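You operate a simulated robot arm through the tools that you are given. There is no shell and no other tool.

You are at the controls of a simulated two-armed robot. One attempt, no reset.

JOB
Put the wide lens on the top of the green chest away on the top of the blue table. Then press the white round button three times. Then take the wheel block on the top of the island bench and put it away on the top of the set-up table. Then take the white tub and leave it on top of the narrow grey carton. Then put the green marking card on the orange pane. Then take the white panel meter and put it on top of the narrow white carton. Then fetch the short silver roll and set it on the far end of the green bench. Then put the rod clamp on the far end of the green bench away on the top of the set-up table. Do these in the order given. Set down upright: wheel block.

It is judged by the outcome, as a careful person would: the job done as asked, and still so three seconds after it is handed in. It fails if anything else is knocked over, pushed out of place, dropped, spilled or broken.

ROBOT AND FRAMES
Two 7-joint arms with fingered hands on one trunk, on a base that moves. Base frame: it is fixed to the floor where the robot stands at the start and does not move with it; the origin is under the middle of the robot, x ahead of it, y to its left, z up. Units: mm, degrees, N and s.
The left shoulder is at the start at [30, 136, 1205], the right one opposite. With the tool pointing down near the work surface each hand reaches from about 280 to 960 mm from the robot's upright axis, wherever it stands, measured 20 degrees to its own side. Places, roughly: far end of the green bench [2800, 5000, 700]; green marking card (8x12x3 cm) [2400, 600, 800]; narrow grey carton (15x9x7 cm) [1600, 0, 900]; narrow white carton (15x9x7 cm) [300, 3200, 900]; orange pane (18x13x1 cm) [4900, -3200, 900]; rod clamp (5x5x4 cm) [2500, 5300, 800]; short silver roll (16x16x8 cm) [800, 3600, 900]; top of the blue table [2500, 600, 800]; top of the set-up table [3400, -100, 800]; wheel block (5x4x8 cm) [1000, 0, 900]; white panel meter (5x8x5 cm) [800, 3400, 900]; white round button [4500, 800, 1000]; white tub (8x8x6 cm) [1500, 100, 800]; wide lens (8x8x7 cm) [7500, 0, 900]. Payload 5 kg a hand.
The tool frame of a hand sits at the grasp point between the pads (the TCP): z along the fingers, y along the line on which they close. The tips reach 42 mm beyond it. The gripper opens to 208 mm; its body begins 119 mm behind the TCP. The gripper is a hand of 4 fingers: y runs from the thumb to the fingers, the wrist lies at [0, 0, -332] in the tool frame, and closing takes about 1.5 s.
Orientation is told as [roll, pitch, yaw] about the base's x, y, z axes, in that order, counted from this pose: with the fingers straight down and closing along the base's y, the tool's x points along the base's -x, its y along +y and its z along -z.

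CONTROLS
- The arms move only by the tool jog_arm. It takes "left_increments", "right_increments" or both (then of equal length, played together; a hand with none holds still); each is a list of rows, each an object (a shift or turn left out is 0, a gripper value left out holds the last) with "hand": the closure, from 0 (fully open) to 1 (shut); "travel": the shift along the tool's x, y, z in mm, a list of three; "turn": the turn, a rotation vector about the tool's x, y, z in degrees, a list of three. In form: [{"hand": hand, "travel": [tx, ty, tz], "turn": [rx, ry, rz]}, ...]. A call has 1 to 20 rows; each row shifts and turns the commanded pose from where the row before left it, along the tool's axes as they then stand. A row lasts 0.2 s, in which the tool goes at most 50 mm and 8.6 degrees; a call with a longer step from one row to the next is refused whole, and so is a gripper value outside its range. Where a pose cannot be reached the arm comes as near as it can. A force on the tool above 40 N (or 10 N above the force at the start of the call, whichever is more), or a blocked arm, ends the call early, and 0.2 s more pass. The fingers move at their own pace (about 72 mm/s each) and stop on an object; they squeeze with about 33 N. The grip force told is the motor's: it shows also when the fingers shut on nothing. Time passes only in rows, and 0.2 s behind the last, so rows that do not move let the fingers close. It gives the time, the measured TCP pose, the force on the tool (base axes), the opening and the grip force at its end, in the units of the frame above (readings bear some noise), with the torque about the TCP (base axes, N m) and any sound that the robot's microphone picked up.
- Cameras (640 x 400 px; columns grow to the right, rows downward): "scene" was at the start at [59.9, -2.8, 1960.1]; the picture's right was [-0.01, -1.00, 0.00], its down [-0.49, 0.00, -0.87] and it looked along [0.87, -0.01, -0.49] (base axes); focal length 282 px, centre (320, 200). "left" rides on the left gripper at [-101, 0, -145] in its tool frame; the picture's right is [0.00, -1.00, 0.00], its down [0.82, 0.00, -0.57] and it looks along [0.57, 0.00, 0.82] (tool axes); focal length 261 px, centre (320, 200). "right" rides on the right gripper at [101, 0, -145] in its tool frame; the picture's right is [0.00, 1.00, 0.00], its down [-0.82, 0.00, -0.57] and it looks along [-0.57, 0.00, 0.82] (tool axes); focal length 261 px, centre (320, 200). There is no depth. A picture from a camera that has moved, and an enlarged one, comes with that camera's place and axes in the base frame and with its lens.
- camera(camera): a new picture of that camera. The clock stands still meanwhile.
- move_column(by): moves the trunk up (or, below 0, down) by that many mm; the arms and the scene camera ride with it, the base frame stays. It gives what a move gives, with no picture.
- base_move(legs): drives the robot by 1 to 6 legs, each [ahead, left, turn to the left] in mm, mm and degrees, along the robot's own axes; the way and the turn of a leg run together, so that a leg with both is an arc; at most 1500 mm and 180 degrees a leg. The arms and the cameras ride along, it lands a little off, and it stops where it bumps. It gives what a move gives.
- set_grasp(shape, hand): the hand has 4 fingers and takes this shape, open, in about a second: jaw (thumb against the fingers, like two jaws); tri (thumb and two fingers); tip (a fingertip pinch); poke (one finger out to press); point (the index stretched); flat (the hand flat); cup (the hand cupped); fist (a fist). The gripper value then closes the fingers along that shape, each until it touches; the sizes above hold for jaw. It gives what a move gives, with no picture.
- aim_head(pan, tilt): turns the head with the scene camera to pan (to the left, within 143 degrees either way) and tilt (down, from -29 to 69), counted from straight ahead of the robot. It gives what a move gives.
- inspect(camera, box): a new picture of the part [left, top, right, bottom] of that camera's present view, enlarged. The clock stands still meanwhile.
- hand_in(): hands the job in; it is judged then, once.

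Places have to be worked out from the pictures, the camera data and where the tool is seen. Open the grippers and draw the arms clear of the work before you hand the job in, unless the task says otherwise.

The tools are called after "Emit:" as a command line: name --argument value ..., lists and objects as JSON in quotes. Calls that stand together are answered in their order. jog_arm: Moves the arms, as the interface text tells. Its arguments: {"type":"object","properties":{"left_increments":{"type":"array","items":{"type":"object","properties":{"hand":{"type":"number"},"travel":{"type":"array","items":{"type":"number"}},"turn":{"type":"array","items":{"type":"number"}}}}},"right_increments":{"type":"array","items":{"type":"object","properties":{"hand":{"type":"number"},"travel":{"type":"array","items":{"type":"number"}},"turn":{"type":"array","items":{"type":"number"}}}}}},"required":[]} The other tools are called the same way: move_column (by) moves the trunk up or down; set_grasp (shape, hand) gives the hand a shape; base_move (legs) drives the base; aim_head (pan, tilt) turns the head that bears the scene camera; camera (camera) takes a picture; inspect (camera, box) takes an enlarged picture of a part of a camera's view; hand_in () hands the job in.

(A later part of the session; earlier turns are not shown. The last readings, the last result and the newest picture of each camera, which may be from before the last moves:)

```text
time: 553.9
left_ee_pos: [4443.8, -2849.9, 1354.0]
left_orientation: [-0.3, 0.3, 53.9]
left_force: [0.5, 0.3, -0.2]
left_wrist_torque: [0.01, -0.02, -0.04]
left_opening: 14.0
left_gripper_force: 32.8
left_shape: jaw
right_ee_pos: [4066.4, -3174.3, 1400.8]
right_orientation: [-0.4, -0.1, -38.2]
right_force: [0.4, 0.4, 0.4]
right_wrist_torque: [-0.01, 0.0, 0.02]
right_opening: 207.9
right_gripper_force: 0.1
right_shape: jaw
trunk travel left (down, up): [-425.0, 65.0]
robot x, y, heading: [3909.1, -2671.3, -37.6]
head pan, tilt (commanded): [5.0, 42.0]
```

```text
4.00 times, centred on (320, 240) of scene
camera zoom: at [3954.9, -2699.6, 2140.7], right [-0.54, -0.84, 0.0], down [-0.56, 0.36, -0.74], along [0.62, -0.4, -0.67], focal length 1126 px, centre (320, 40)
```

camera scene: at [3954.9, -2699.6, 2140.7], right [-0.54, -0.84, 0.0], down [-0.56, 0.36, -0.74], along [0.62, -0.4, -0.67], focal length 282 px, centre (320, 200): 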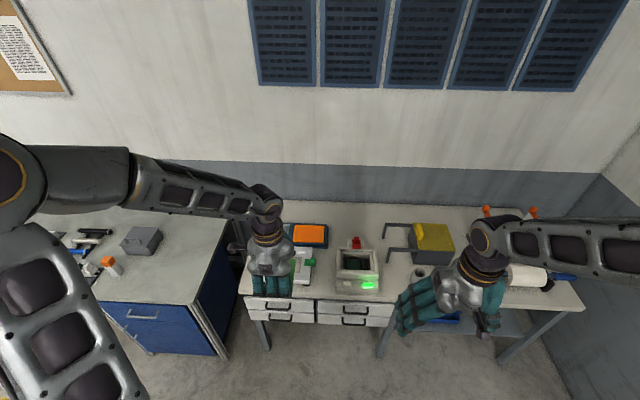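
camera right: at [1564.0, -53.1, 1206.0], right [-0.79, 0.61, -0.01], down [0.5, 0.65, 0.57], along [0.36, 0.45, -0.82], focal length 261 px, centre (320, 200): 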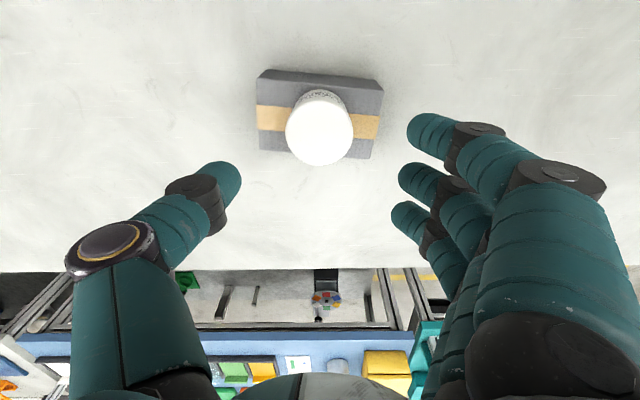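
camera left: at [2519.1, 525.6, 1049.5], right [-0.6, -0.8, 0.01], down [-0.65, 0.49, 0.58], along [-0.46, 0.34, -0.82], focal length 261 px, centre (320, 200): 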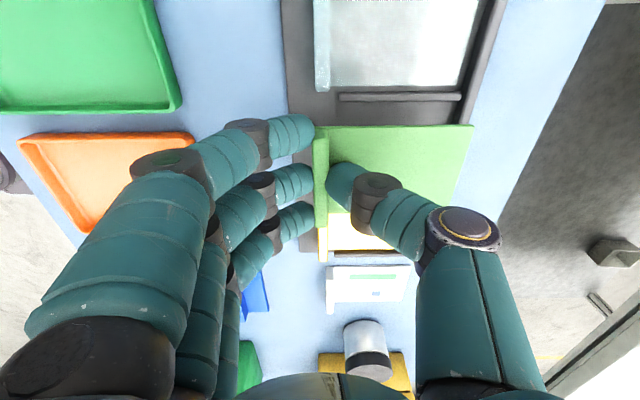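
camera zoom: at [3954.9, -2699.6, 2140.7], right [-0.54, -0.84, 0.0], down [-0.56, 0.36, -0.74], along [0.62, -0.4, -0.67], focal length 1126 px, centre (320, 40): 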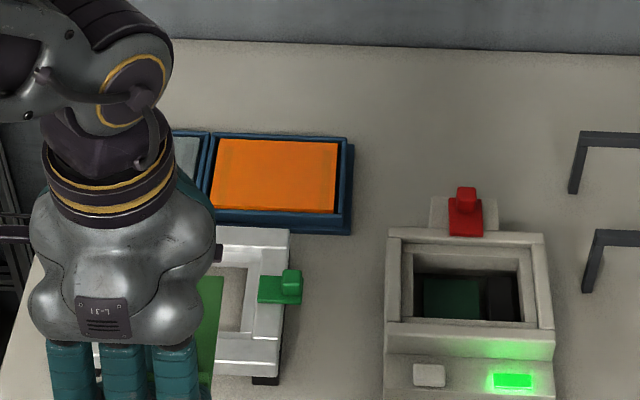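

The pane (18 cm side across) sits in a blue frame with a grey pane to its left and a white device in front. I'll lay the card across it with the lip at the left, so I rotate the hand 91° clockwise back to its normal yaw, then drive closer.

Emit:
jog_arm --left_increments '[{"turn": [0, 0, 8.25]}, {"turn": [0, 0, 8.25]}, {"turn": [0, 0, 8.25]}, {"turn": [0, 0, 8.25]}, {"turn": [0, 0, 8.25]}, {"turn": [0, 0, 8.25]}, {"turn": [0, 0, 8.25]}, {"turn": [0, 0, 8.25]}, {"turn": [0, 0, 8.25]}, {"turn": [0, 0, 8.25]}, {"turn": [0, 0, 8.25]}, {}]'

Emit:
base_move --legs '[[370, 0, 0.8]]'

Emit:
aim_head --pan 5 --tilt 50

Emit:
camera --camera "scene"

Emit:
camera --camera "left"

```text
time: 556.5
left_ee_pos: [4444.4, -2850.9, 1353.9]
left_orientation: [-0.2, -0.4, -37.0]
left_force: [-0.1, 0.4, 0.3]
left_wrist_torque: [0.05, -0.01, 0.02]
left_opening: 13.8
left_gripper_force: 32.6
left_shape: jaw
right_ee_pos: [4066.1, -3174.3, 1401.3]
right_orientation: [-0.4, -0.1, -38.3]
right_force: [-0.5, 0.1, 0.8]
right_wrist_torque: [-0.02, -0.01, -0.01]
right_opening: 207.7
right_gripper_force: 0.1
right_shape: jaw
trunk travel left (down, up): [-425.0, 65.0]
robot x, y, heading: [3910.1, -2672.1, -37.8]
head pan, tilt (commanded): [5.0, 42.0]
```

```text
time: 558.9
left_ee_pos: [4743.3, -3071.5, 1354.0]
left_orientation: [-0.1, -0.3, -36.2]
left_force: [0.3, -0.2, -0.5]
left_wrist_torque: [0.04, 0.0, 0.0]
left_opening: 14.0
left_gripper_force: 32.7
left_shape: jaw
right_ee_pos: [4371.0, -3399.3, 1401.8]
right_orientation: [-0.4, -0.1, -37.7]
right_force: [-0.2, 0.1, -0.1]
right_wrist_torque: [0.02, 0.0, 0.0]
right_opening: 207.9
right_gripper_force: 0.0
right_shape: jaw
trunk travel left (down, up): [-425.0, 65.0]
robot x, y, heading: [4208.2, -2895.8, -37.1]
head pan, tilt (commanded): [5.0, 42.0]
```

```text
time: 559.6
left_ee_pos: [4743.7, -3072.5, 1353.6]
left_orientation: [-0.2, -0.3, -36.2]
left_force: [-0.4, 0.0, -1.7]
left_wrist_torque: [0.03, 0.04, 0.02]
left_opening: 14.0
left_gripper_force: 32.5
left_shape: jaw
right_ee_pos: [4369.5, -3400.2, 1400.1]
right_orientation: [-0.4, -0.1, -37.6]
right_force: [0.6, 0.4, -0.3]
right_wrist_torque: [0.01, 0.03, 0.0]
right_opening: 208.0
right_gripper_force: 0.1
right_shape: jaw
trunk travel left (down, up): [-425.0, 65.0]
robot x, y, heading: [4205.0, -2897.3, -36.9]
head pan, tilt (commanded): [5.0, 50.0]
```

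```text
taken
camera scene: at [4248.3, -2923.5, 2129.4], right [-0.53, -0.85, 0.0], down [-0.65, 0.41, -0.64], along [0.54, -0.34, -0.77], focal length 282 px, centre (320, 200)
```

scene: 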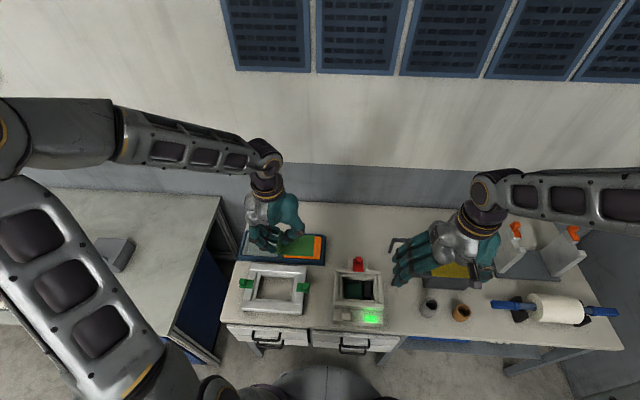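

```text
taken
camera left: at [4824.7, -3129.4, 1499.5], right [-0.59, -0.81, 0.0], down [-0.67, 0.48, 0.57], along [-0.46, 0.33, -0.82], focal length 261 px, centre (320, 200)
```

left: 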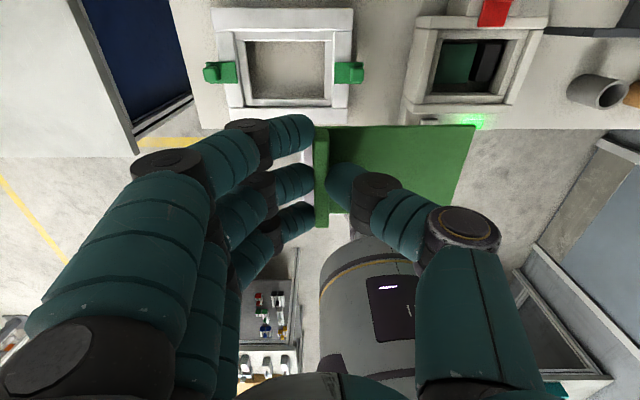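

I zoom in to locate the pane relative to the card now.

Emit:
inspect --camera "scene" --box '[220, 200, 340, 275]'

Emit:
move_column --by -200

Emit:
inspect --camera "scene" --box '[220, 180, 340, 255]'

Emit:
camera --camera "left"

```text
5.33 times, centred on (280, 238) of scene
camera zoom: at [4248.3, -2923.5, 2129.4], right [-0.53, -0.85, 0.0], down [-0.65, 0.41, -0.64], along [0.54, -0.34, -0.77], focal length 1502 px, centre (533, 0)
```

zoom: 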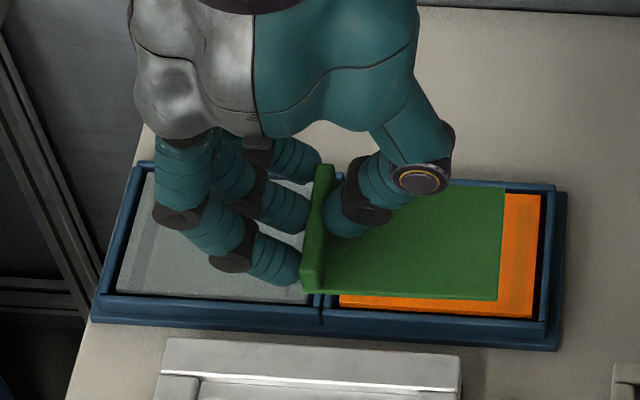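

```text
time: 561.7
left_ee_pos: [4742.3, -3072.6, 1154.2]
left_orientation: [-0.3, -0.3, -36.2]
left_force: [0.3, 0.0, -1.0]
left_wrist_torque: [0.0, -0.02, -0.01]
left_opening: 13.9
left_gripper_force: 33.2
left_shape: jaw
right_ee_pos: [4370.2, -3398.4, 1201.1]
right_orientation: [-0.5, -0.1, -37.6]
right_force: [0.0, 0.2, 0.1]
right_wrist_torque: [0.03, 0.02, 0.0]
right_opening: 208.0
right_gripper_force: 0.1
right_shape: jaw
trunk travel left (down, up): [-225.0, 265.0]
robot x, y, heading: [4206.4, -2900.9, -37.0]
head pan, tilt (commanded): [5.0, 50.0]
```

```text
5.33 times, centred on (280, 218) of scene
camera zoom: at [4247.0, -2922.5, 1929.6], right [-0.53, -0.85, 0.0], down [-0.65, 0.41, -0.64], along [0.54, -0.34, -0.77], focal length 1502 px, centre (533, 107)
```

zoom: 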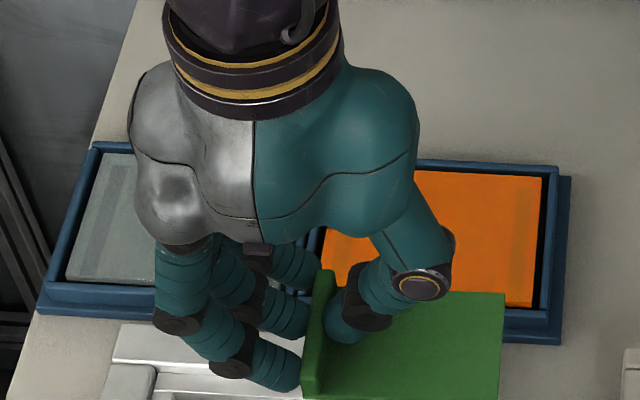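

```text
taken
camera left: at [4823.8, -3128.8, 1300.4], right [-0.59, -0.81, 0.0], down [-0.67, 0.48, 0.57], along [-0.46, 0.33, -0.82], focal length 261 px, centre (320, 200)
```

left: 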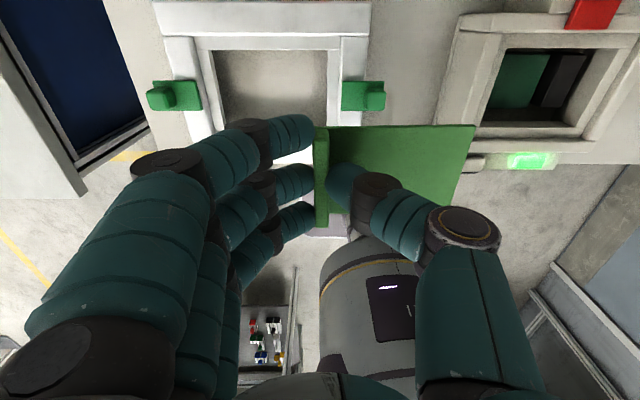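

The pane's centre works out at about (4916, -3239), top z≈885. The card's centre is 54 mm to the right of the hand, so I move forward 239 mm and left 25 mm, then descend.

Emit:
jog_arm --left_increments '[{"travel": [-47.8, 5, 0]}, {"travel": [-47.8, 5, 0]}, {"travel": [-47.8, 5, 0]}, {"travel": [-47.8, 5, 0]}, {"travel": [-47.8, 5, 0]}, {"travel": [0, 0, 40]}, {"travel": [0, 0, 40]}, {"travel": [0, 0, 40]}, {"travel": [0, 0, 30]}, {}]'

Emit:
camera --camera "left"

Emit:
inspect --camera "scene" --box '[220, 180, 340, 255]'

```text
time: 563.9
left_ee_pos: [4948.9, -3193.7, 1007.7]
left_orientation: [-0.3, -0.3, -36.2]
left_force: [0.2, -0.6, -1.0]
left_wrist_torque: [0.01, -0.08, -0.04]
left_opening: 14.2
left_gripper_force: 33.3
left_shape: jaw
right_ee_pos: [4370.0, -3399.0, 1201.5]
right_orientation: [-0.5, 0.0, -37.6]
right_force: [0.2, 0.5, 0.4]
right_wrist_torque: [0.02, -0.05, -0.03]
right_opening: 207.7
right_gripper_force: 0.0
right_shape: jaw
trunk travel left (down, up): [-225.0, 265.0]
robot x, y, heading: [4206.8, -2899.0, -37.0]
head pan, tilt (commanded): [5.0, 50.0]
```

```text
taken
camera left: at [5030.0, -3251.7, 1152.8], right [-0.59, -0.81, 0.0], down [-0.67, 0.48, 0.57], along [-0.46, 0.33, -0.82], focal length 261 px, centre (320, 200)
```

left: 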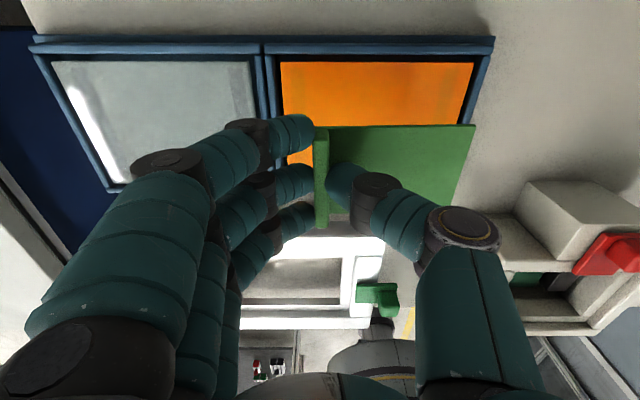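

```text
5.33 times, centred on (280, 218) of scene
camera zoom: at [4246.6, -2922.6, 1929.5], right [-0.53, -0.85, 0.0], down [-0.65, 0.41, -0.64], along [0.54, -0.34, -0.77], focal length 1502 px, centre (533, 107)
```

zoom: 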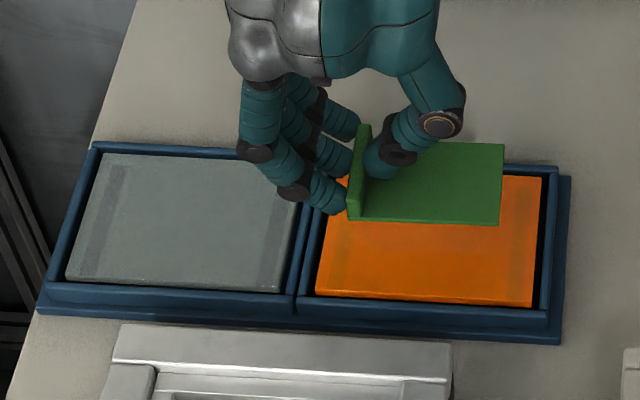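

The card is nearly centred over the pane. I fine-adjust (6 mm back, 5 mm right) and lower it to just above the pane.

Emit:
jog_arm --left_increments '[{"travel": [6, -5, 0]}, {"travel": [0, 0, 25]}, {"travel": [0, 0, 25]}, {}]'

Emit:
inspect --camera "scene" --box '[220, 180, 340, 255]'

Emit:
camera --camera "left"

```text
time: 564.9
left_ee_pos: [4942.2, -3193.5, 956.4]
left_orientation: [-0.2, -0.3, -36.2]
left_force: [-0.8, -0.1, -0.2]
left_wrist_torque: [0.0, -0.04, -0.04]
left_opening: 14.0
left_gripper_force: 33.1
left_shape: jaw
right_ee_pos: [4369.5, -3398.7, 1202.2]
right_orientation: [-0.4, -0.1, -37.7]
right_force: [0.5, 0.4, 0.2]
right_wrist_torque: [0.0, -0.03, -0.01]
right_opening: 207.8
right_gripper_force: 0.1
right_shape: jaw
trunk travel left (down, up): [-225.0, 265.0]
robot x, y, heading: [4210.9, -2897.3, -37.2]
head pan, tilt (commanded): [5.0, 50.0]
```

```text
5.33 times, centred on (280, 218) of scene
camera zoom: at [4246.8, -2922.7, 1929.5], right [-0.53, -0.85, 0.0], down [-0.65, 0.41, -0.64], along [0.54, -0.34, -0.77], focal length 1502 px, centre (533, 107)
```

zoom: 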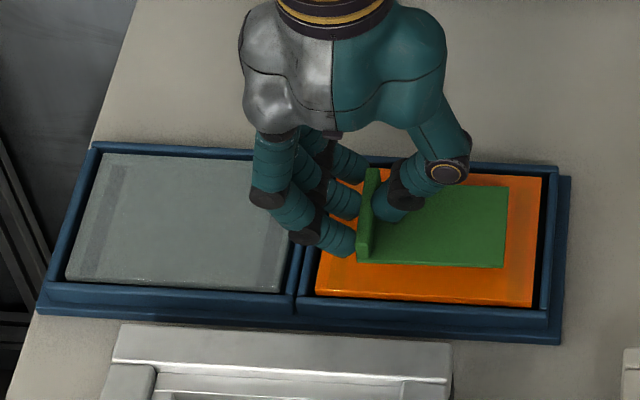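

```text
taken
camera left: at [5023.7, -3251.5, 1101.6], right [-0.59, -0.81, 0.0], down [-0.67, 0.49, 0.57], along [-0.46, 0.33, -0.82], focal length 261 px, centre (320, 200)
```

left: 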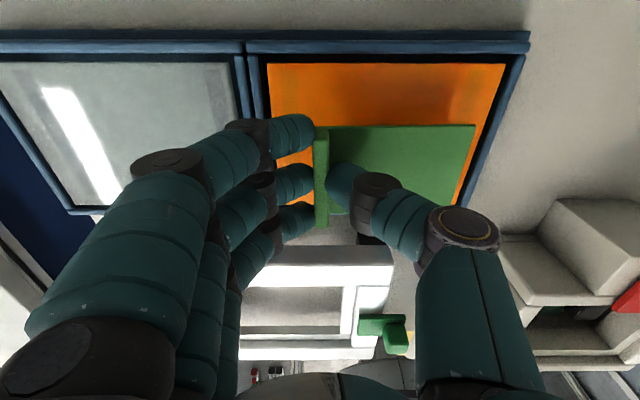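

The card is well inside the pane's outline. I lower in small steps until it touches.

Emit:
jog_arm --left_increments '[{"travel": [0, 0, 4]}, {"travel": [0, 0, 3]}, {}]'

Emit:
jog_arm --left_increments '[{"travel": [0, 0, 3]}, {}]'

```text
time: 565.7
left_ee_pos: [4942.6, -3193.6, 947.7]
left_orientation: [-0.2, -0.3, -36.2]
left_force: [-0.2, 0.5, -0.4]
left_wrist_torque: [0.02, -0.04, 0.01]
left_opening: 13.9
left_gripper_force: 33.1
left_shape: jaw
right_ee_pos: [4370.2, -3399.6, 1201.3]
right_orientation: [-0.5, -0.1, -37.6]
right_force: [0.8, -0.2, 0.5]
right_wrist_torque: [-0.05, -0.03, 0.03]
right_opening: 207.8
right_gripper_force: 0.0
right_shape: jaw
trunk travel left (down, up): [-225.0, 265.0]
robot x, y, heading: [4205.9, -2900.2, -37.2]
head pan, tilt (commanded): [5.0, 50.0]
```

```text
time: 566.3
left_ee_pos: [4942.8, -3194.3, 945.1]
left_orientation: [-0.2, -0.3, -36.2]
left_force: [0.6, 0.3, 0.4]
left_wrist_torque: [0.01, -0.03, 0.02]
left_opening: 14.3
left_gripper_force: 33.2
left_shape: jaw
right_ee_pos: [4370.5, -3398.7, 1200.7]
right_orientation: [-0.6, -0.1, -37.6]
right_force: [-0.4, 0.2, -0.3]
right_wrist_torque: [0.01, -0.02, 0.02]
right_opening: 208.1
right_gripper_force: 0.1
right_shape: jaw
trunk travel left (down, up): [-225.0, 265.0]
robot x, y, heading: [4204.2, -2900.3, -37.0]
head pan, tilt (commanded): [5.0, 50.0]
```

Emit:
jog_arm --left_increments '[{"travel": [0, 0, 3]}, {}]'

Emit:
jog_arm --left_increments '[{"travel": [0, 0, 2]}, {}]'

Emit:
inspect --camera "scene" --box '[240, 190, 320, 240]'

```text
time: 566.9
left_ee_pos: [4943.9, -3193.2, 943.1]
left_orientation: [-0.1, -0.3, -36.1]
left_force: [-0.3, 0.5, -0.6]
left_wrist_torque: [-0.02, 0.0, 0.0]
left_opening: 14.1
left_gripper_force: 32.5
left_shape: jaw
right_ee_pos: [4369.8, -3397.8, 1201.3]
right_orientation: [-0.5, -0.1, -37.6]
right_force: [0.5, -0.1, 0.0]
right_wrist_torque: [0.01, -0.02, -0.01]
right_opening: 208.0
right_gripper_force: 0.1
right_shape: jaw
trunk travel left (down, up): [-225.0, 265.0]
robot x, y, heading: [4205.9, -2900.9, -37.3]
head pan, tilt (commanded): [5.0, 50.0]
```

```text
time: 567.5
left_ee_pos: [4943.0, -3194.6, 939.7]
left_orientation: [-0.2, -0.3, -36.1]
left_force: [0.5, 0.0, -0.4]
left_wrist_torque: [0.0, -0.02, -0.04]
left_opening: 14.1
left_gripper_force: 32.9
left_shape: jaw
right_ee_pos: [4370.0, -3398.7, 1200.3]
right_orientation: [-0.5, 0.0, -37.6]
right_force: [-1.0, 0.5, -0.7]
right_wrist_torque: [-0.02, 0.0, 0.0]
right_opening: 207.9
right_gripper_force: 0.0
right_shape: jaw
trunk travel left (down, up): [-225.0, 265.0]
robot x, y, heading: [4210.3, -2898.8, -36.9]
head pan, tilt (commanded): [5.0, 50.0]
```

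```text
8.00 times, centred on (280, 215) of scene
camera zoom: at [4247.2, -2922.7, 1929.4], right [-0.53, -0.85, 0.0], down [-0.65, 0.41, -0.64], along [0.54, -0.34, -0.77], focal length 2253 px, centre (640, 80)
```

zoom: 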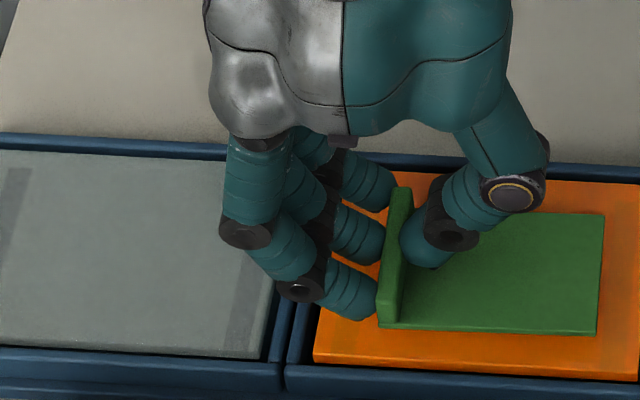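

Close but not touching yet. Further 2 mm steps.

Emit:
jog_arm --left_increments '[{"travel": [0, 0, 2]}, {}]'

Emit:
jog_arm --left_increments '[{"travel": [0, 0, 2]}, {}]'

Emit:
jog_arm --left_increments '[{"travel": [0, 0, 2]}, {}]'

```text
time: 568.1
left_ee_pos: [4944.0, -3193.7, 938.3]
left_orientation: [-0.2, -0.3, -36.2]
left_force: [0.4, -0.1, -0.9]
left_wrist_torque: [-0.01, -0.02, 0.0]
left_opening: 14.2
left_gripper_force: 32.9
left_shape: jaw
right_ee_pos: [4370.9, -3398.0, 1201.3]
right_orientation: [-0.5, -0.1, -37.6]
right_force: [0.1, 0.0, -0.1]
right_wrist_torque: [0.04, -0.03, 0.02]
right_opening: 207.5
right_gripper_force: 0.0
right_shape: jaw
trunk travel left (down, up): [-225.0, 265.0]
robot x, y, heading: [4207.6, -2898.1, -37.1]
head pan, tilt (commanded): [5.0, 50.0]
```

```text
time: 568.7
left_ee_pos: [4943.2, -3194.6, 936.0]
left_orientation: [-0.3, -0.3, -36.3]
left_force: [-0.9, 1.2, -0.3]
left_wrist_torque: [0.01, 0.01, 0.0]
left_opening: 13.9
left_gripper_force: 33.5
left_shape: jaw
right_ee_pos: [4369.3, -3398.5, 1201.2]
right_orientation: [-0.6, -0.2, -37.7]
right_force: [0.1, -0.3, 0.3]
right_wrist_torque: [-0.02, 0.02, 0.01]
right_opening: 207.7
right_gripper_force: 0.1
right_shape: jaw
trunk travel left (down, up): [-225.0, 265.0]
robot x, y, heading: [4206.5, -2896.8, -37.1]
head pan, tilt (commanded): [5.0, 50.0]
```

```text
time: 569.3
left_ee_pos: [4943.0, -3195.5, 934.6]
left_orientation: [-0.1, -0.3, -36.2]
left_force: [-0.6, 0.5, -0.5]
left_wrist_torque: [0.01, -0.02, 0.0]
left_opening: 14.1
left_gripper_force: 33.1
left_shape: jaw
right_ee_pos: [4369.6, -3398.7, 1200.2]
right_orientation: [-0.5, -0.1, -37.5]
right_force: [-0.7, 0.3, 0.5]
right_wrist_torque: [0.03, 0.01, 0.02]
right_opening: 207.6
right_gripper_force: 0.0
right_shape: jaw
trunk travel left (down, up): [-225.0, 265.0]
robot x, y, heading: [4206.7, -2896.7, -37.0]
head pan, tilt (commanded): [5.0, 50.0]
```

Emit:
jog_arm --left_increments '[{"travel": [0, 0, 2]}, {}]'

Emit:
jog_arm --left_increments '[{"travel": [0, 0, 2]}, {}]'

Emit:
camera --camera "left"

```text
time: 569.9
left_ee_pos: [4942.6, -3193.5, 931.7]
left_orientation: [-0.2, -0.3, -36.1]
left_force: [0.7, 0.6, -0.7]
left_wrist_torque: [0.02, 0.0, 0.02]
left_opening: 13.8
left_gripper_force: 33.4
left_shape: jaw
right_ee_pos: [4370.1, -3399.0, 1201.6]
right_orientation: [-0.6, -0.1, -37.7]
right_force: [0.3, 0.8, 0.2]
right_wrist_torque: [0.0, -0.02, 0.04]
right_opening: 207.8
right_gripper_force: 0.0
right_shape: jaw
trunk travel left (down, up): [-225.0, 265.0]
robot x, y, heading: [4210.6, -2896.0, -37.2]
head pan, tilt (commanded): [5.0, 50.0]
```

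```text
time: 570.5
left_ee_pos: [4943.5, -3195.1, 930.1]
left_orientation: [-0.2, -0.3, -36.2]
left_force: [-0.5, 0.3, 1.2]
left_wrist_torque: [0.07, 0.08, -0.01]
left_opening: 13.9
left_gripper_force: 32.5
left_shape: jaw
right_ee_pos: [4369.6, -3398.0, 1200.4]
right_orientation: [-0.4, -0.1, -37.7]
right_force: [0.3, -0.1, 0.4]
right_wrist_torque: [-0.01, -0.01, -0.01]
right_opening: 207.6
right_gripper_force: 0.0
right_shape: jaw
trunk travel left (down, up): [-225.0, 265.0]
robot x, y, heading: [4206.6, -2894.1, -37.1]
head pan, tilt (commanded): [5.0, 50.0]
```

```text
taken
camera left: at [5024.5, -3251.8, 1076.3], right [-0.59, -0.81, 0.0], down [-0.67, 0.48, 0.57], along [-0.46, 0.33, -0.82], focal length 261 px, centre (320, 200)
```

left: 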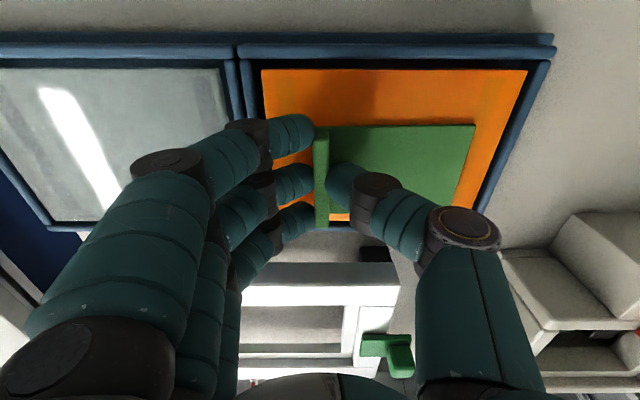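

First touch registered (force turning positive). One more small step, then I release.

Emit:
jog_arm --left_increments '[{"travel": [0, 0, 1.5]}, {}]'

Emit:
jog_arm --left_increments '[{"travel": [0, 0, 1]}, {}]'

```text
time: 571.1
left_ee_pos: [4943.7, -3195.1, 929.6]
left_orientation: [-0.3, -0.4, -36.3]
left_force: [0.6, -0.4, 10.6]
left_wrist_torque: [0.09, 0.16, -0.02]
left_opening: 14.0
left_gripper_force: 32.3
left_shape: jaw
right_ee_pos: [4369.5, -3399.2, 1201.9]
right_orientation: [-0.6, -0.2, -37.6]
right_force: [0.7, 0.7, 0.2]
right_wrist_torque: [0.0, -0.01, -0.01]
right_opening: 208.0
right_gripper_force: 0.1
right_shape: jaw
trunk travel left (down, up): [-225.0, 265.0]
robot x, y, heading: [4206.3, -2898.4, -36.7]
head pan, tilt (commanded): [5.0, 50.0]
```

```text
time: 571.7
left_ee_pos: [4943.4, -3194.0, 930.0]
left_orientation: [-0.2, -0.5, -36.2]
left_force: [0.9, -0.3, 19.9]
left_wrist_torque: [-0.02, 0.26, -0.01]
left_opening: 14.4
left_gripper_force: 32.9
left_shape: jaw
right_ee_pos: [4368.3, -3399.0, 1202.2]
right_orientation: [-0.4, -0.2, -37.5]
right_force: [-2.3, -0.7, -0.1]
right_wrist_torque: [-0.03, 0.04, 0.0]
right_opening: 208.0
right_gripper_force: 0.0
right_shape: jaw
trunk travel left (down, up): [-225.0, 265.0]
robot x, y, heading: [4209.2, -2896.0, -37.1]
head pan, tilt (commanded): [5.0, 50.0]
```

Firm contact. I take off a little pressure, open slightly to let go of the lip, and lift away.

Emit:
jog_arm --left_increments '[{"travel": [0, 0, -1]}, {"hand": 0.92}, {"hand": 0.86}, {"hand": 0.82}, {}, {}, {"travel": [0, 0, -4]}, {"travel": [0, 0, -8]}, {"travel": [0, 0, -20]}, {"travel": [0, 0, -40]}, {"travel": [0, 0, -40]}, {"travel": [0, 0, -40]}, {"travel": [0, 0, -40]}]'

Emit:
camera --camera "left"

Emit:
inspect --camera "scene" --box '[220, 180, 340, 255]'

```text
time: 574.5
left_ee_pos: [4939.6, -3191.7, 1120.9]
left_orientation: [-0.2, -0.3, -36.1]
left_force: [-1.6, -0.2, 0.0]
left_wrist_torque: [-0.03, -0.09, -0.02]
left_opening: 37.2
left_gripper_force: 0.1
left_shape: jaw
right_ee_pos: [4369.0, -3397.6, 1201.0]
right_orientation: [-0.6, -0.3, -37.6]
right_force: [-0.7, -0.4, 0.8]
right_wrist_torque: [-0.05, -0.1, -0.01]
right_opening: 207.6
right_gripper_force: 0.1
right_shape: jaw
trunk travel left (down, up): [-225.0, 265.0]
robot x, y, heading: [4205.8, -2894.7, -37.1]
head pan, tilt (commanded): [5.0, 50.0]
```

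```text
taken
camera left: at [5021.2, -3248.7, 1267.1], right [-0.59, -0.81, 0.0], down [-0.67, 0.48, 0.57], along [-0.46, 0.33, -0.82], focal length 261 px, centre (320, 200)
```

left: 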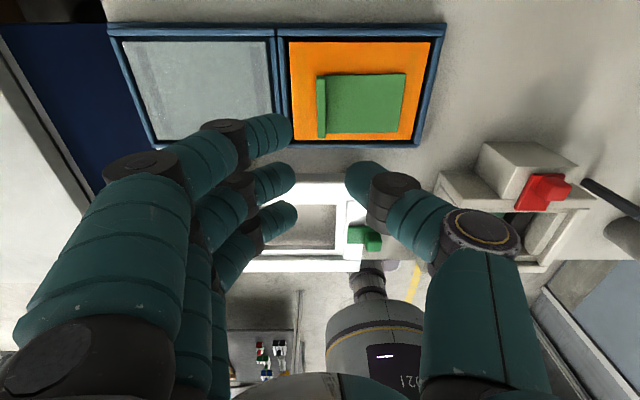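

```text
5.33 times, centred on (280, 218) of scene
camera zoom: at [4245.7, -2922.1, 1929.5], right [-0.53, -0.85, 0.0], down [-0.65, 0.41, -0.64], along [0.55, -0.34, -0.77], focal length 1502 px, centre (533, 107)
```

zoom: 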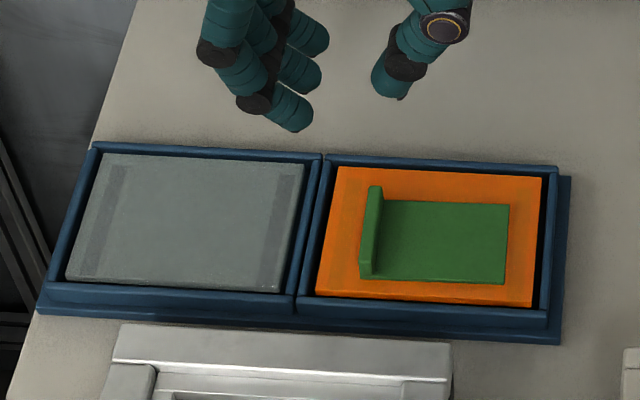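

The green card lies on the orange pane. I retract the left arm, raise the trunk, back away and start the drive toward the left-wall table.

Emit:
jog_arm --left_increments '[{"travel": [45, 12, -8], "hand": 0.0}, {"travel": [45, 12, -8]}, {"travel": [45, 12, -8]}, {"travel": [45, 12, -8]}, {"travel": [45, 12, -8]}, {"travel": [45, 12, -8]}, {"travel": [45, 12, -8]}, {"travel": [45, 12, -8]}]'

Emit:
move_column --by 200

Emit:
base_move --legs '[[-330, 0, 0], [0, -270, 0.2], [-1000, 0, 0]]'

```text
time: 576.3
left_ee_pos: [4706.3, -2901.2, 1181.7]
left_orientation: [-0.2, -0.6, -36.3]
left_force: [-0.6, 0.4, 0.6]
left_wrist_torque: [-0.08, -0.18, -0.03]
left_opening: 208.1
left_gripper_force: 0.1
left_shape: jaw
right_ee_pos: [4367.0, -3399.4, 1202.4]
right_orientation: [-0.5, -0.2, -37.7]
right_force: [-1.5, 0.6, 1.4]
right_wrist_torque: [-0.05, -0.19, -0.02]
right_opening: 207.7
right_gripper_force: 0.1
right_shape: jaw
trunk travel left (down, up): [-225.0, 265.0]
robot x, y, heading: [4206.2, -2897.7, -37.2]
head pan, tilt (commanded): [5.0, 50.0]
```

```text
time: 578.5
left_ee_pos: [4708.9, -2901.9, 1381.5]
left_orientation: [-0.2, -0.3, -36.2]
left_force: [-0.1, 0.5, 0.5]
left_wrist_torque: [-0.01, 0.05, 0.01]
left_opening: 207.6
left_gripper_force: 0.1
left_shape: jaw
right_ee_pos: [4369.9, -3399.4, 1401.4]
right_orientation: [-0.5, -0.1, -37.6]
right_force: [-0.3, -1.3, 0.5]
right_wrist_torque: [0.01, 0.01, 0.04]
right_opening: 207.9
right_gripper_force: 0.0
right_shape: jaw
trunk travel left (down, up): [-425.0, 65.0]
robot x, y, heading: [4206.1, -2897.7, -37.1]
head pan, tilt (commanded): [5.0, 50.0]
```

```text
time: 587.0
left_ee_pos: [3484.5, -2314.5, 1381.6]
left_orientation: [-0.2, -0.2, -35.7]
left_force: [0.2, 0.2, -0.8]
left_wrist_torque: [0.0, 0.01, -0.01]
left_opening: 207.8
left_gripper_force: 0.0
left_shape: jaw
right_ee_pos: [3150.1, -2815.1, 1401.4]
right_orientation: [-0.5, -0.1, -37.0]
right_force: [0.4, 0.6, -0.2]
right_wrist_torque: [-0.01, -0.02, 0.02]
right_opening: 207.9
right_gripper_force: 0.0
right_shape: jaw
trunk travel left (down, up): [-425.0, 65.0]
robot x, y, heading: [2981.9, -2313.8, -36.4]
head pan, tilt (commanded): [5.0, 50.0]
```

I'm in the island aisle at v≈-62, aligned. I reverse along it, checking my position between stretches.

Emit:
base_move --legs '[[-1450, 0, -0.5], [-1400, 0, 0]]'

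```text
time: 600.6
left_ee_pos: [1218.3, -629.4, 1382.1]
left_orientation: [-0.2, -0.3, -35.6]
left_force: [-0.2, -0.2, 0.0]
left_wrist_torque: [-0.03, -0.02, 0.0]
left_opening: 207.8
left_gripper_force: 0.1
left_shape: jaw
right_ee_pos: [884.1, -1130.1, 1400.4]
right_orientation: [-0.5, -0.1, -37.0]
right_force: [-0.7, 0.3, 0.6]
right_wrist_torque: [0.01, 0.03, -0.01]
right_opening: 207.9
right_gripper_force: 0.0
right_shape: jaw
trunk travel left (down, up): [-425.0, 65.0]
robot x, y, heading: [713.2, -629.9, -36.4]
head pan, tilt (commanded): [5.0, 50.0]
```

Still well centred. I finish reversing to the open floor and sidestep toward the left-wall table.

Emit:
base_move --legs '[[-1380, 0, -0.5], [0, 1450, 0], [0, 1450, 0], [0, 0, 180]]'

Emit:
aim_head --pan 0 --tilt 35

Emit:
camera --camera "scene"

```text
time: 628.4
left_ee_pos: [797.2, 2532.5, 1382.6]
left_orientation: [-0.1, -0.3, 143.4]
left_force: [0.2, 0.4, 0.7]
left_wrist_torque: [0.01, 0.01, 0.0]
left_opening: 207.9
left_gripper_force: 0.0
left_shape: jaw
right_ee_pos: [1140.3, 3026.8, 1401.5]
right_orientation: [-0.4, 0.0, 141.9]
right_force: [0.3, 1.1, 0.2]
right_wrist_torque: [0.02, 0.0, 0.0]
right_opening: 207.8
right_gripper_force: 0.1
right_shape: jaw
trunk travel left (down, up): [-425.0, 65.0]
robot x, y, heading: [1300.5, 2524.9, 142.5]
head pan, tilt (commanded): [5.0, 50.0]
```

```text
time: 629.2
left_ee_pos: [797.0, 2532.1, 1381.9]
left_orientation: [-0.2, -0.4, 143.4]
left_force: [0.5, 0.6, 0.9]
left_wrist_torque: [0.0, -0.01, -0.02]
left_opening: 207.9
left_gripper_force: 0.1
left_shape: jaw
right_ee_pos: [1140.7, 3027.3, 1402.3]
right_orientation: [-0.5, -0.2, 142.0]
right_force: [-1.0, -0.5, -0.8]
right_wrist_torque: [-0.01, -0.01, 0.0]
right_opening: 207.7
right_gripper_force: 0.1
right_shape: jaw
trunk travel left (down, up): [-425.0, 65.0]
robot x, y, heading: [1300.5, 2527.0, 142.5]
head pan, tilt (commanded): [0.0, 35.0]
```

```text
taken
camera scene: at [1252.4, 2558.1, 2151.1], right [0.61, 0.79, 0.0], down [0.46, -0.35, -0.82], along [-0.65, 0.5, -0.57], focal length 282 px, centre (320, 200)
```

scene: 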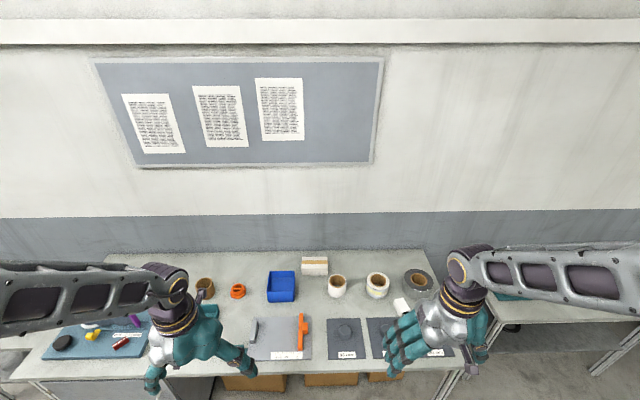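

I zoom in on the table to identify the white carton, panel meter and silver roll.

Emit:
inspect --camera "scene" --box '[240, 235, 440, 360]'

Emit:
aim_head --pan -30 --tilt 40

Emit:
camera --camera "scene"

```text
3.20 times, centred on (340, 298) of scene
camera zoom: at [1252.4, 2558.1, 2151.1], right [0.61, 0.79, 0.0], down [0.46, -0.35, -0.82], along [-0.65, 0.5, -0.57], focal length 901 px, centre (256, -112)
```

zoom: 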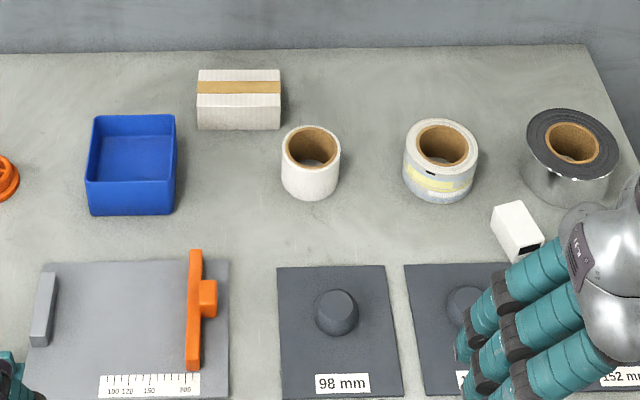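

```text
time: 630.1
left_ee_pos: [797.6, 2532.9, 1382.6]
left_orientation: [-0.2, -0.3, 143.4]
left_force: [-1.2, 0.0, 0.2]
left_wrist_torque: [0.03, -0.01, 0.01]
left_opening: 207.9
left_gripper_force: 0.1
left_shape: jaw
right_ee_pos: [1140.3, 3027.1, 1402.1]
right_orientation: [-0.5, 0.0, 142.0]
right_force: [-0.3, -0.8, 0.3]
right_wrist_torque: [0.0, 0.01, -0.02]
right_opening: 207.9
right_gripper_force: 0.0
right_shape: jaw
trunk travel left (down, up): [-425.0, 65.0]
robot x, y, heading: [1299.0, 2523.4, 142.4]
head pan, tilt (commanded): [-30.0, 40.0]
```

```text
taken
camera scene: at [1289.6, 2583.0, 2143.6], right [0.92, 0.38, 0.0], down [0.25, -0.59, -0.77], along [-0.29, 0.71, -0.64], focal length 282 px, centre (320, 200)
```

scene: 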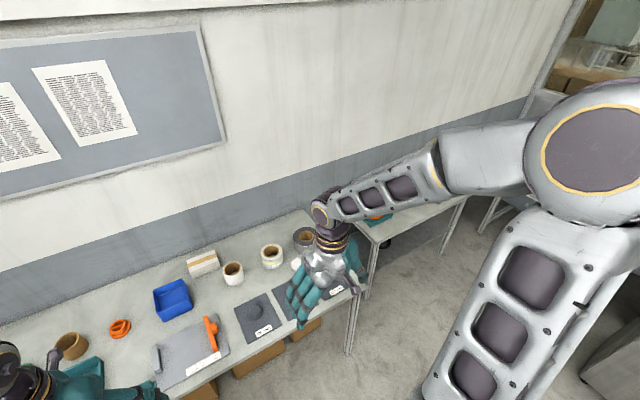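

The narrow white carton is at about (330, 3227), the white panel meter at (821, 3415) and the silver roll at (789, 3583). I move closer and to the right so that the meter and roll are in front of my right hand.

Emit:
base_move --legs '[[290, -250, 0.6]]'

Emit:
move_column --by -200

Emit:
aim_head --pan -10 --tilt 52

Emit:
camera --camera "scene"

Emit:
camera --camera "right"

```text
time: 632.5
left_ee_pos: [711.2, 2898.3, 1382.5]
left_orientation: [-0.2, -0.3, 144.1]
left_force: [0.2, 0.2, 0.1]
left_wrist_torque: [-0.01, 0.01, -0.01]
left_opening: 207.7
left_gripper_force: 0.1
left_shape: jaw
right_ee_pos: [1048.3, 3397.7, 1401.9]
right_orientation: [-0.5, -0.1, 142.7]
right_force: [0.0, -0.4, -1.1]
right_wrist_torque: [0.03, -0.01, 0.02]
right_opening: 207.8
right_gripper_force: 0.1
right_shape: jaw
trunk travel left (down, up): [-425.0, 65.0]
robot x, y, heading: [1214.6, 2892.7, 143.2]
head pan, tilt (commanded): [-30.0, 40.0]
```

```text
time: 634.7
left_ee_pos: [711.6, 2898.6, 1182.4]
left_orientation: [-0.3, -0.3, 144.2]
left_force: [0.3, -0.5, -0.1]
left_wrist_torque: [-0.03, 0.01, 0.0]
left_opening: 207.8
left_gripper_force: 0.0
left_shape: jaw
right_ee_pos: [1048.4, 3399.1, 1201.9]
right_orientation: [-0.5, -0.1, 142.7]
right_force: [0.4, 1.0, 0.2]
right_wrist_torque: [0.03, -0.03, 0.0]
right_opening: 208.0
right_gripper_force: 0.0
right_shape: jaw
trunk travel left (down, up): [-225.0, 265.0]
robot x, y, heading: [1212.7, 2897.2, 143.0]
head pan, tilt (commanded): [-30.0, 40.0]
```

```text
time: 635.5
left_ee_pos: [712.2, 2898.9, 1182.2]
left_orientation: [-0.2, -0.3, 144.0]
left_force: [0.0, 0.1, 0.1]
left_wrist_torque: [-0.03, 0.0, 0.0]
left_opening: 207.6
left_gripper_force: 0.1
left_shape: jaw
right_ee_pos: [1048.7, 3398.9, 1200.5]
right_orientation: [-0.5, -0.1, 142.8]
right_force: [0.9, -0.5, -0.1]
right_wrist_torque: [-0.04, 0.0, 0.0]
right_opening: 207.8
right_gripper_force: 0.1
right_shape: jaw
trunk travel left (down, up): [-225.0, 265.0]
robot x, y, heading: [1215.0, 2899.7, 143.3]
head pan, tilt (commanded): [-10.0, 52.0]
```

```text
taken
camera scene: at [1184.7, 2932.0, 1926.8], right [0.73, 0.68, 0.0], down [0.54, -0.57, -0.62], along [-0.42, 0.45, -0.79], focal length 282 px, centre (320, 200)
```

scene: 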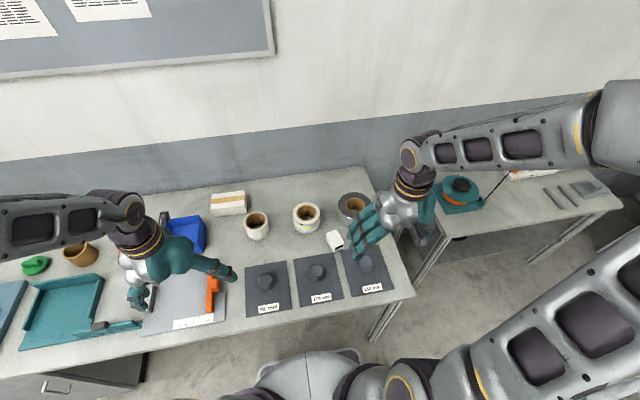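

```text
taken
camera right: at [1127.2, 3334.1, 1346.3], right [-0.61, -0.79, -0.01], down [-0.65, 0.5, 0.57], along [-0.45, 0.36, -0.82], focal length 261 px, centre (320, 200)
```

right: 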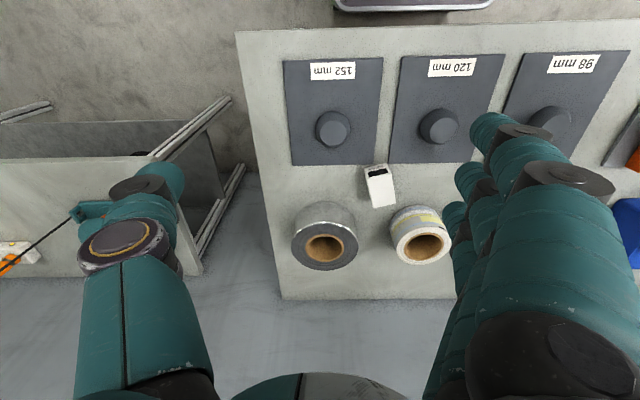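

I zoom in for the meter's exact place and orientation from both cameras.

Emit:
inspect --camera "scene" --box '[280, 180, 400, 255]'

Emit:
inspect --camera "right" --box '[280, 130, 460, 280]'

```text
5.33 times, centred on (340, 218) of scene
camera zoom: at [1184.7, 2932.0, 1926.8], right [0.73, 0.68, 0.0], down [0.54, -0.57, -0.62], along [-0.42, 0.45, -0.79], focal length 1502 px, centre (213, 107)
```

zoom: 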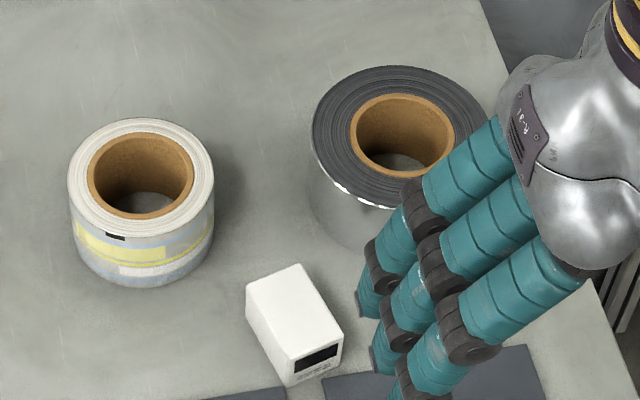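

```text
2.67 times, centred on (370, 205) of right
camera zoom: at [1127.2, 3334.1, 1346.3], right [-0.61, -0.79, -0.01], down [-0.65, 0.5, 0.57], along [-0.45, 0.36, -0.82], focal length 695 px, centre (187, 187)
```

zoom: 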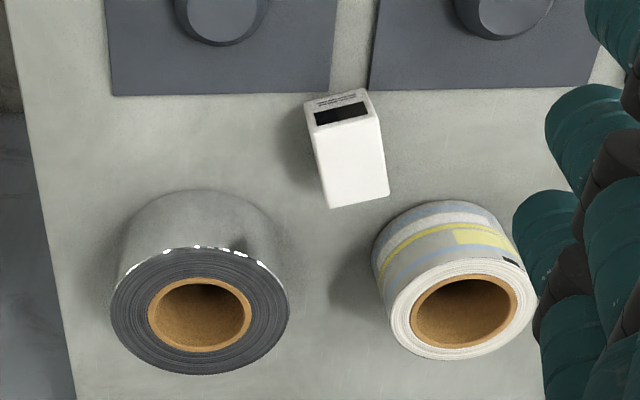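

The meter's top centre is at about (819, 3411), top z≈895, its long side turned about 16° to the left of my heading. I bring the right hand over it, turn it by 16° and descend partway.

Emit:
jog_arm --right_increments '[{"travel": [-38.2, 25.5, 0], "hand": 0.48}, {"travel": [-38.2, 25.5, 0]}, {"travel": [-38.2, 25.5, 0]}, {"travel": [-38.2, 25.5, 0]}, {"travel": [-38.2, 25.5, 0]}, {"turn": [0, 0, -8]}, {"turn": [0, 0, -8]}, {"travel": [0, 0, 45]}, {"travel": [0, 0, 45]}, {"travel": [0, 0, 45]}, {}]'

Emit:
camera --camera "right"

```text
time: 637.9
left_ee_pos: [712.4, 2898.3, 1181.7]
left_orientation: [-0.1, -0.4, 144.1]
left_force: [-0.1, 0.4, -0.2]
left_wrist_torque: [0.06, 0.06, 0.0]
left_opening: 207.7
left_gripper_force: 0.0
left_shape: jaw
right_ee_pos: [819.8, 3411.5, 1064.2]
right_orientation: [-0.7, 0.0, 158.7]
right_force: [0.9, -0.3, 0.6]
right_wrist_torque: [0.08, 0.08, 0.01]
right_opening: 108.8
right_gripper_force: 0.1
right_shape: jaw
trunk travel left (down, up): [-225.0, 265.0]
robot x, y, heading: [1216.4, 2898.2, 143.1]
head pan, tilt (commanded): [-10.0, 52.0]
```

```text
taken
camera right: at [913.1, 3373.2, 1210.0], right [-0.37, -0.93, -0.01], down [-0.76, 0.3, 0.57], along [-0.53, 0.22, -0.82], focal length 261 px, centre (320, 200)
```

right: 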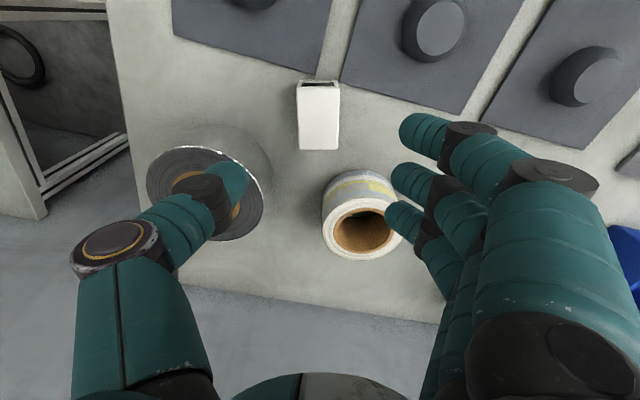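

The meter is straight between thumb and fingers. I narrow the opening to about 80 mm and descend to grasp height.

Emit:
jog_arm --right_increments '[{"travel": [3, 0, 30], "hand": 0.6}, {"travel": [0, 0, 40]}, {"travel": [0, 0, 40]}, {"travel": [0, 0, 30]}, {}]'

Emit:
camera --camera "right"

```text
time: 639.1
left_ee_pos: [711.5, 2898.6, 1182.9]
left_orientation: [-0.3, -0.4, 144.1]
left_force: [0.1, -0.4, -0.4]
left_wrist_torque: [0.05, 0.07, 0.0]
left_opening: 207.6
left_gripper_force: 0.0
left_shape: jaw
right_ee_pos: [823.1, 3414.0, 926.0]
right_orientation: [-0.5, 0.0, 158.6]
right_force: [-0.7, -0.2, -1.0]
right_wrist_torque: [0.04, 0.04, 0.01]
right_opening: 84.0
right_gripper_force: 0.1
right_shape: jaw
trunk travel left (down, up): [-225.0, 265.0]
robot x, y, heading: [1215.9, 2899.0, 143.3]
head pan, tilt (commanded): [-10.0, 52.0]
```

```text
taken
camera right: at [915.8, 3374.3, 1070.2], right [-0.37, -0.93, -0.01], down [-0.76, 0.3, 0.57], along [-0.53, 0.22, -0.82], focal length 261 px, centre (320, 200)
```

right: 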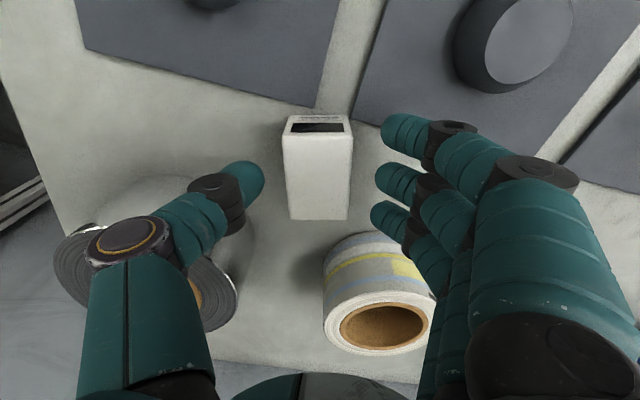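

I go down about 22 mm more with care and then close on the meter.

Emit:
jog_arm --right_increments '[{"travel": [0, 0, 12]}, {"travel": [0, 0, 10]}, {}]'

Emit:
jog_arm --right_increments '[{"hand": 0.7}, {"hand": 0.78}, {"hand": 0.85}, {}, {}, {}]'

Emit:
camera --camera "right"

```text
time: 639.9
left_ee_pos: [711.1, 2898.4, 1181.3]
left_orientation: [-0.2, -0.3, 144.0]
left_force: [0.6, -0.2, -0.1]
left_wrist_torque: [0.04, 0.02, 0.01]
left_opening: 207.8
left_gripper_force: 0.0
left_shape: jaw
right_ee_pos: [823.4, 3413.5, 904.6]
right_orientation: [-0.6, 0.1, 158.7]
right_force: [-0.1, 0.0, -0.1]
right_wrist_torque: [0.03, 0.03, 0.0]
right_opening: 83.9
right_gripper_force: 0.0
right_shape: jaw
trunk travel left (down, up): [-225.0, 265.0]
robot x, y, heading: [1214.7, 2894.7, 143.3]
head pan, tilt (commanded): [-10.0, 52.0]
```

```text
time: 641.3
left_ee_pos: [711.0, 2898.5, 1181.5]
left_orientation: [-0.2, -0.3, 144.1]
left_force: [-0.2, 0.1, 0.0]
left_wrist_torque: [0.0, -0.04, -0.01]
left_opening: 207.9
left_gripper_force: 0.0
left_shape: jaw
right_ee_pos: [822.8, 3413.6, 902.2]
right_orientation: [-0.5, 0.0, 158.7]
right_force: [0.1, -0.1, 0.5]
right_wrist_torque: [-0.02, -0.01, 0.0]
right_opening: 44.3
right_gripper_force: 32.9
right_shape: jaw
trunk travel left (down, up): [-225.0, 265.0]
robot x, y, heading: [1213.7, 2895.3, 143.1]
head pan, tilt (commanded): [-10.0, 52.0]
```

```text
taken
camera right: at [915.1, 3374.5, 1048.3], right [-0.37, -0.93, -0.01], down [-0.77, 0.3, 0.57], along [-0.53, 0.22, -0.82], focal length 261 px, centre (320, 200)
```

right: 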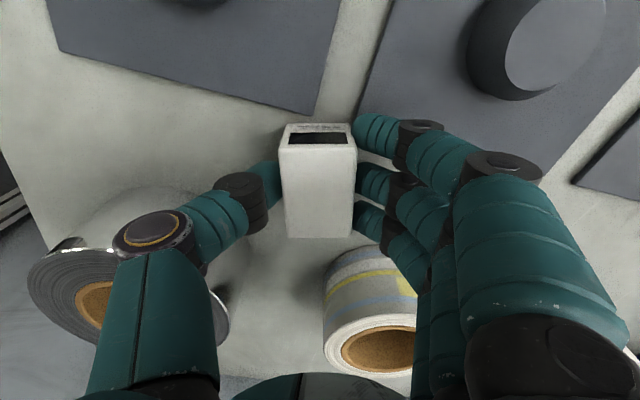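

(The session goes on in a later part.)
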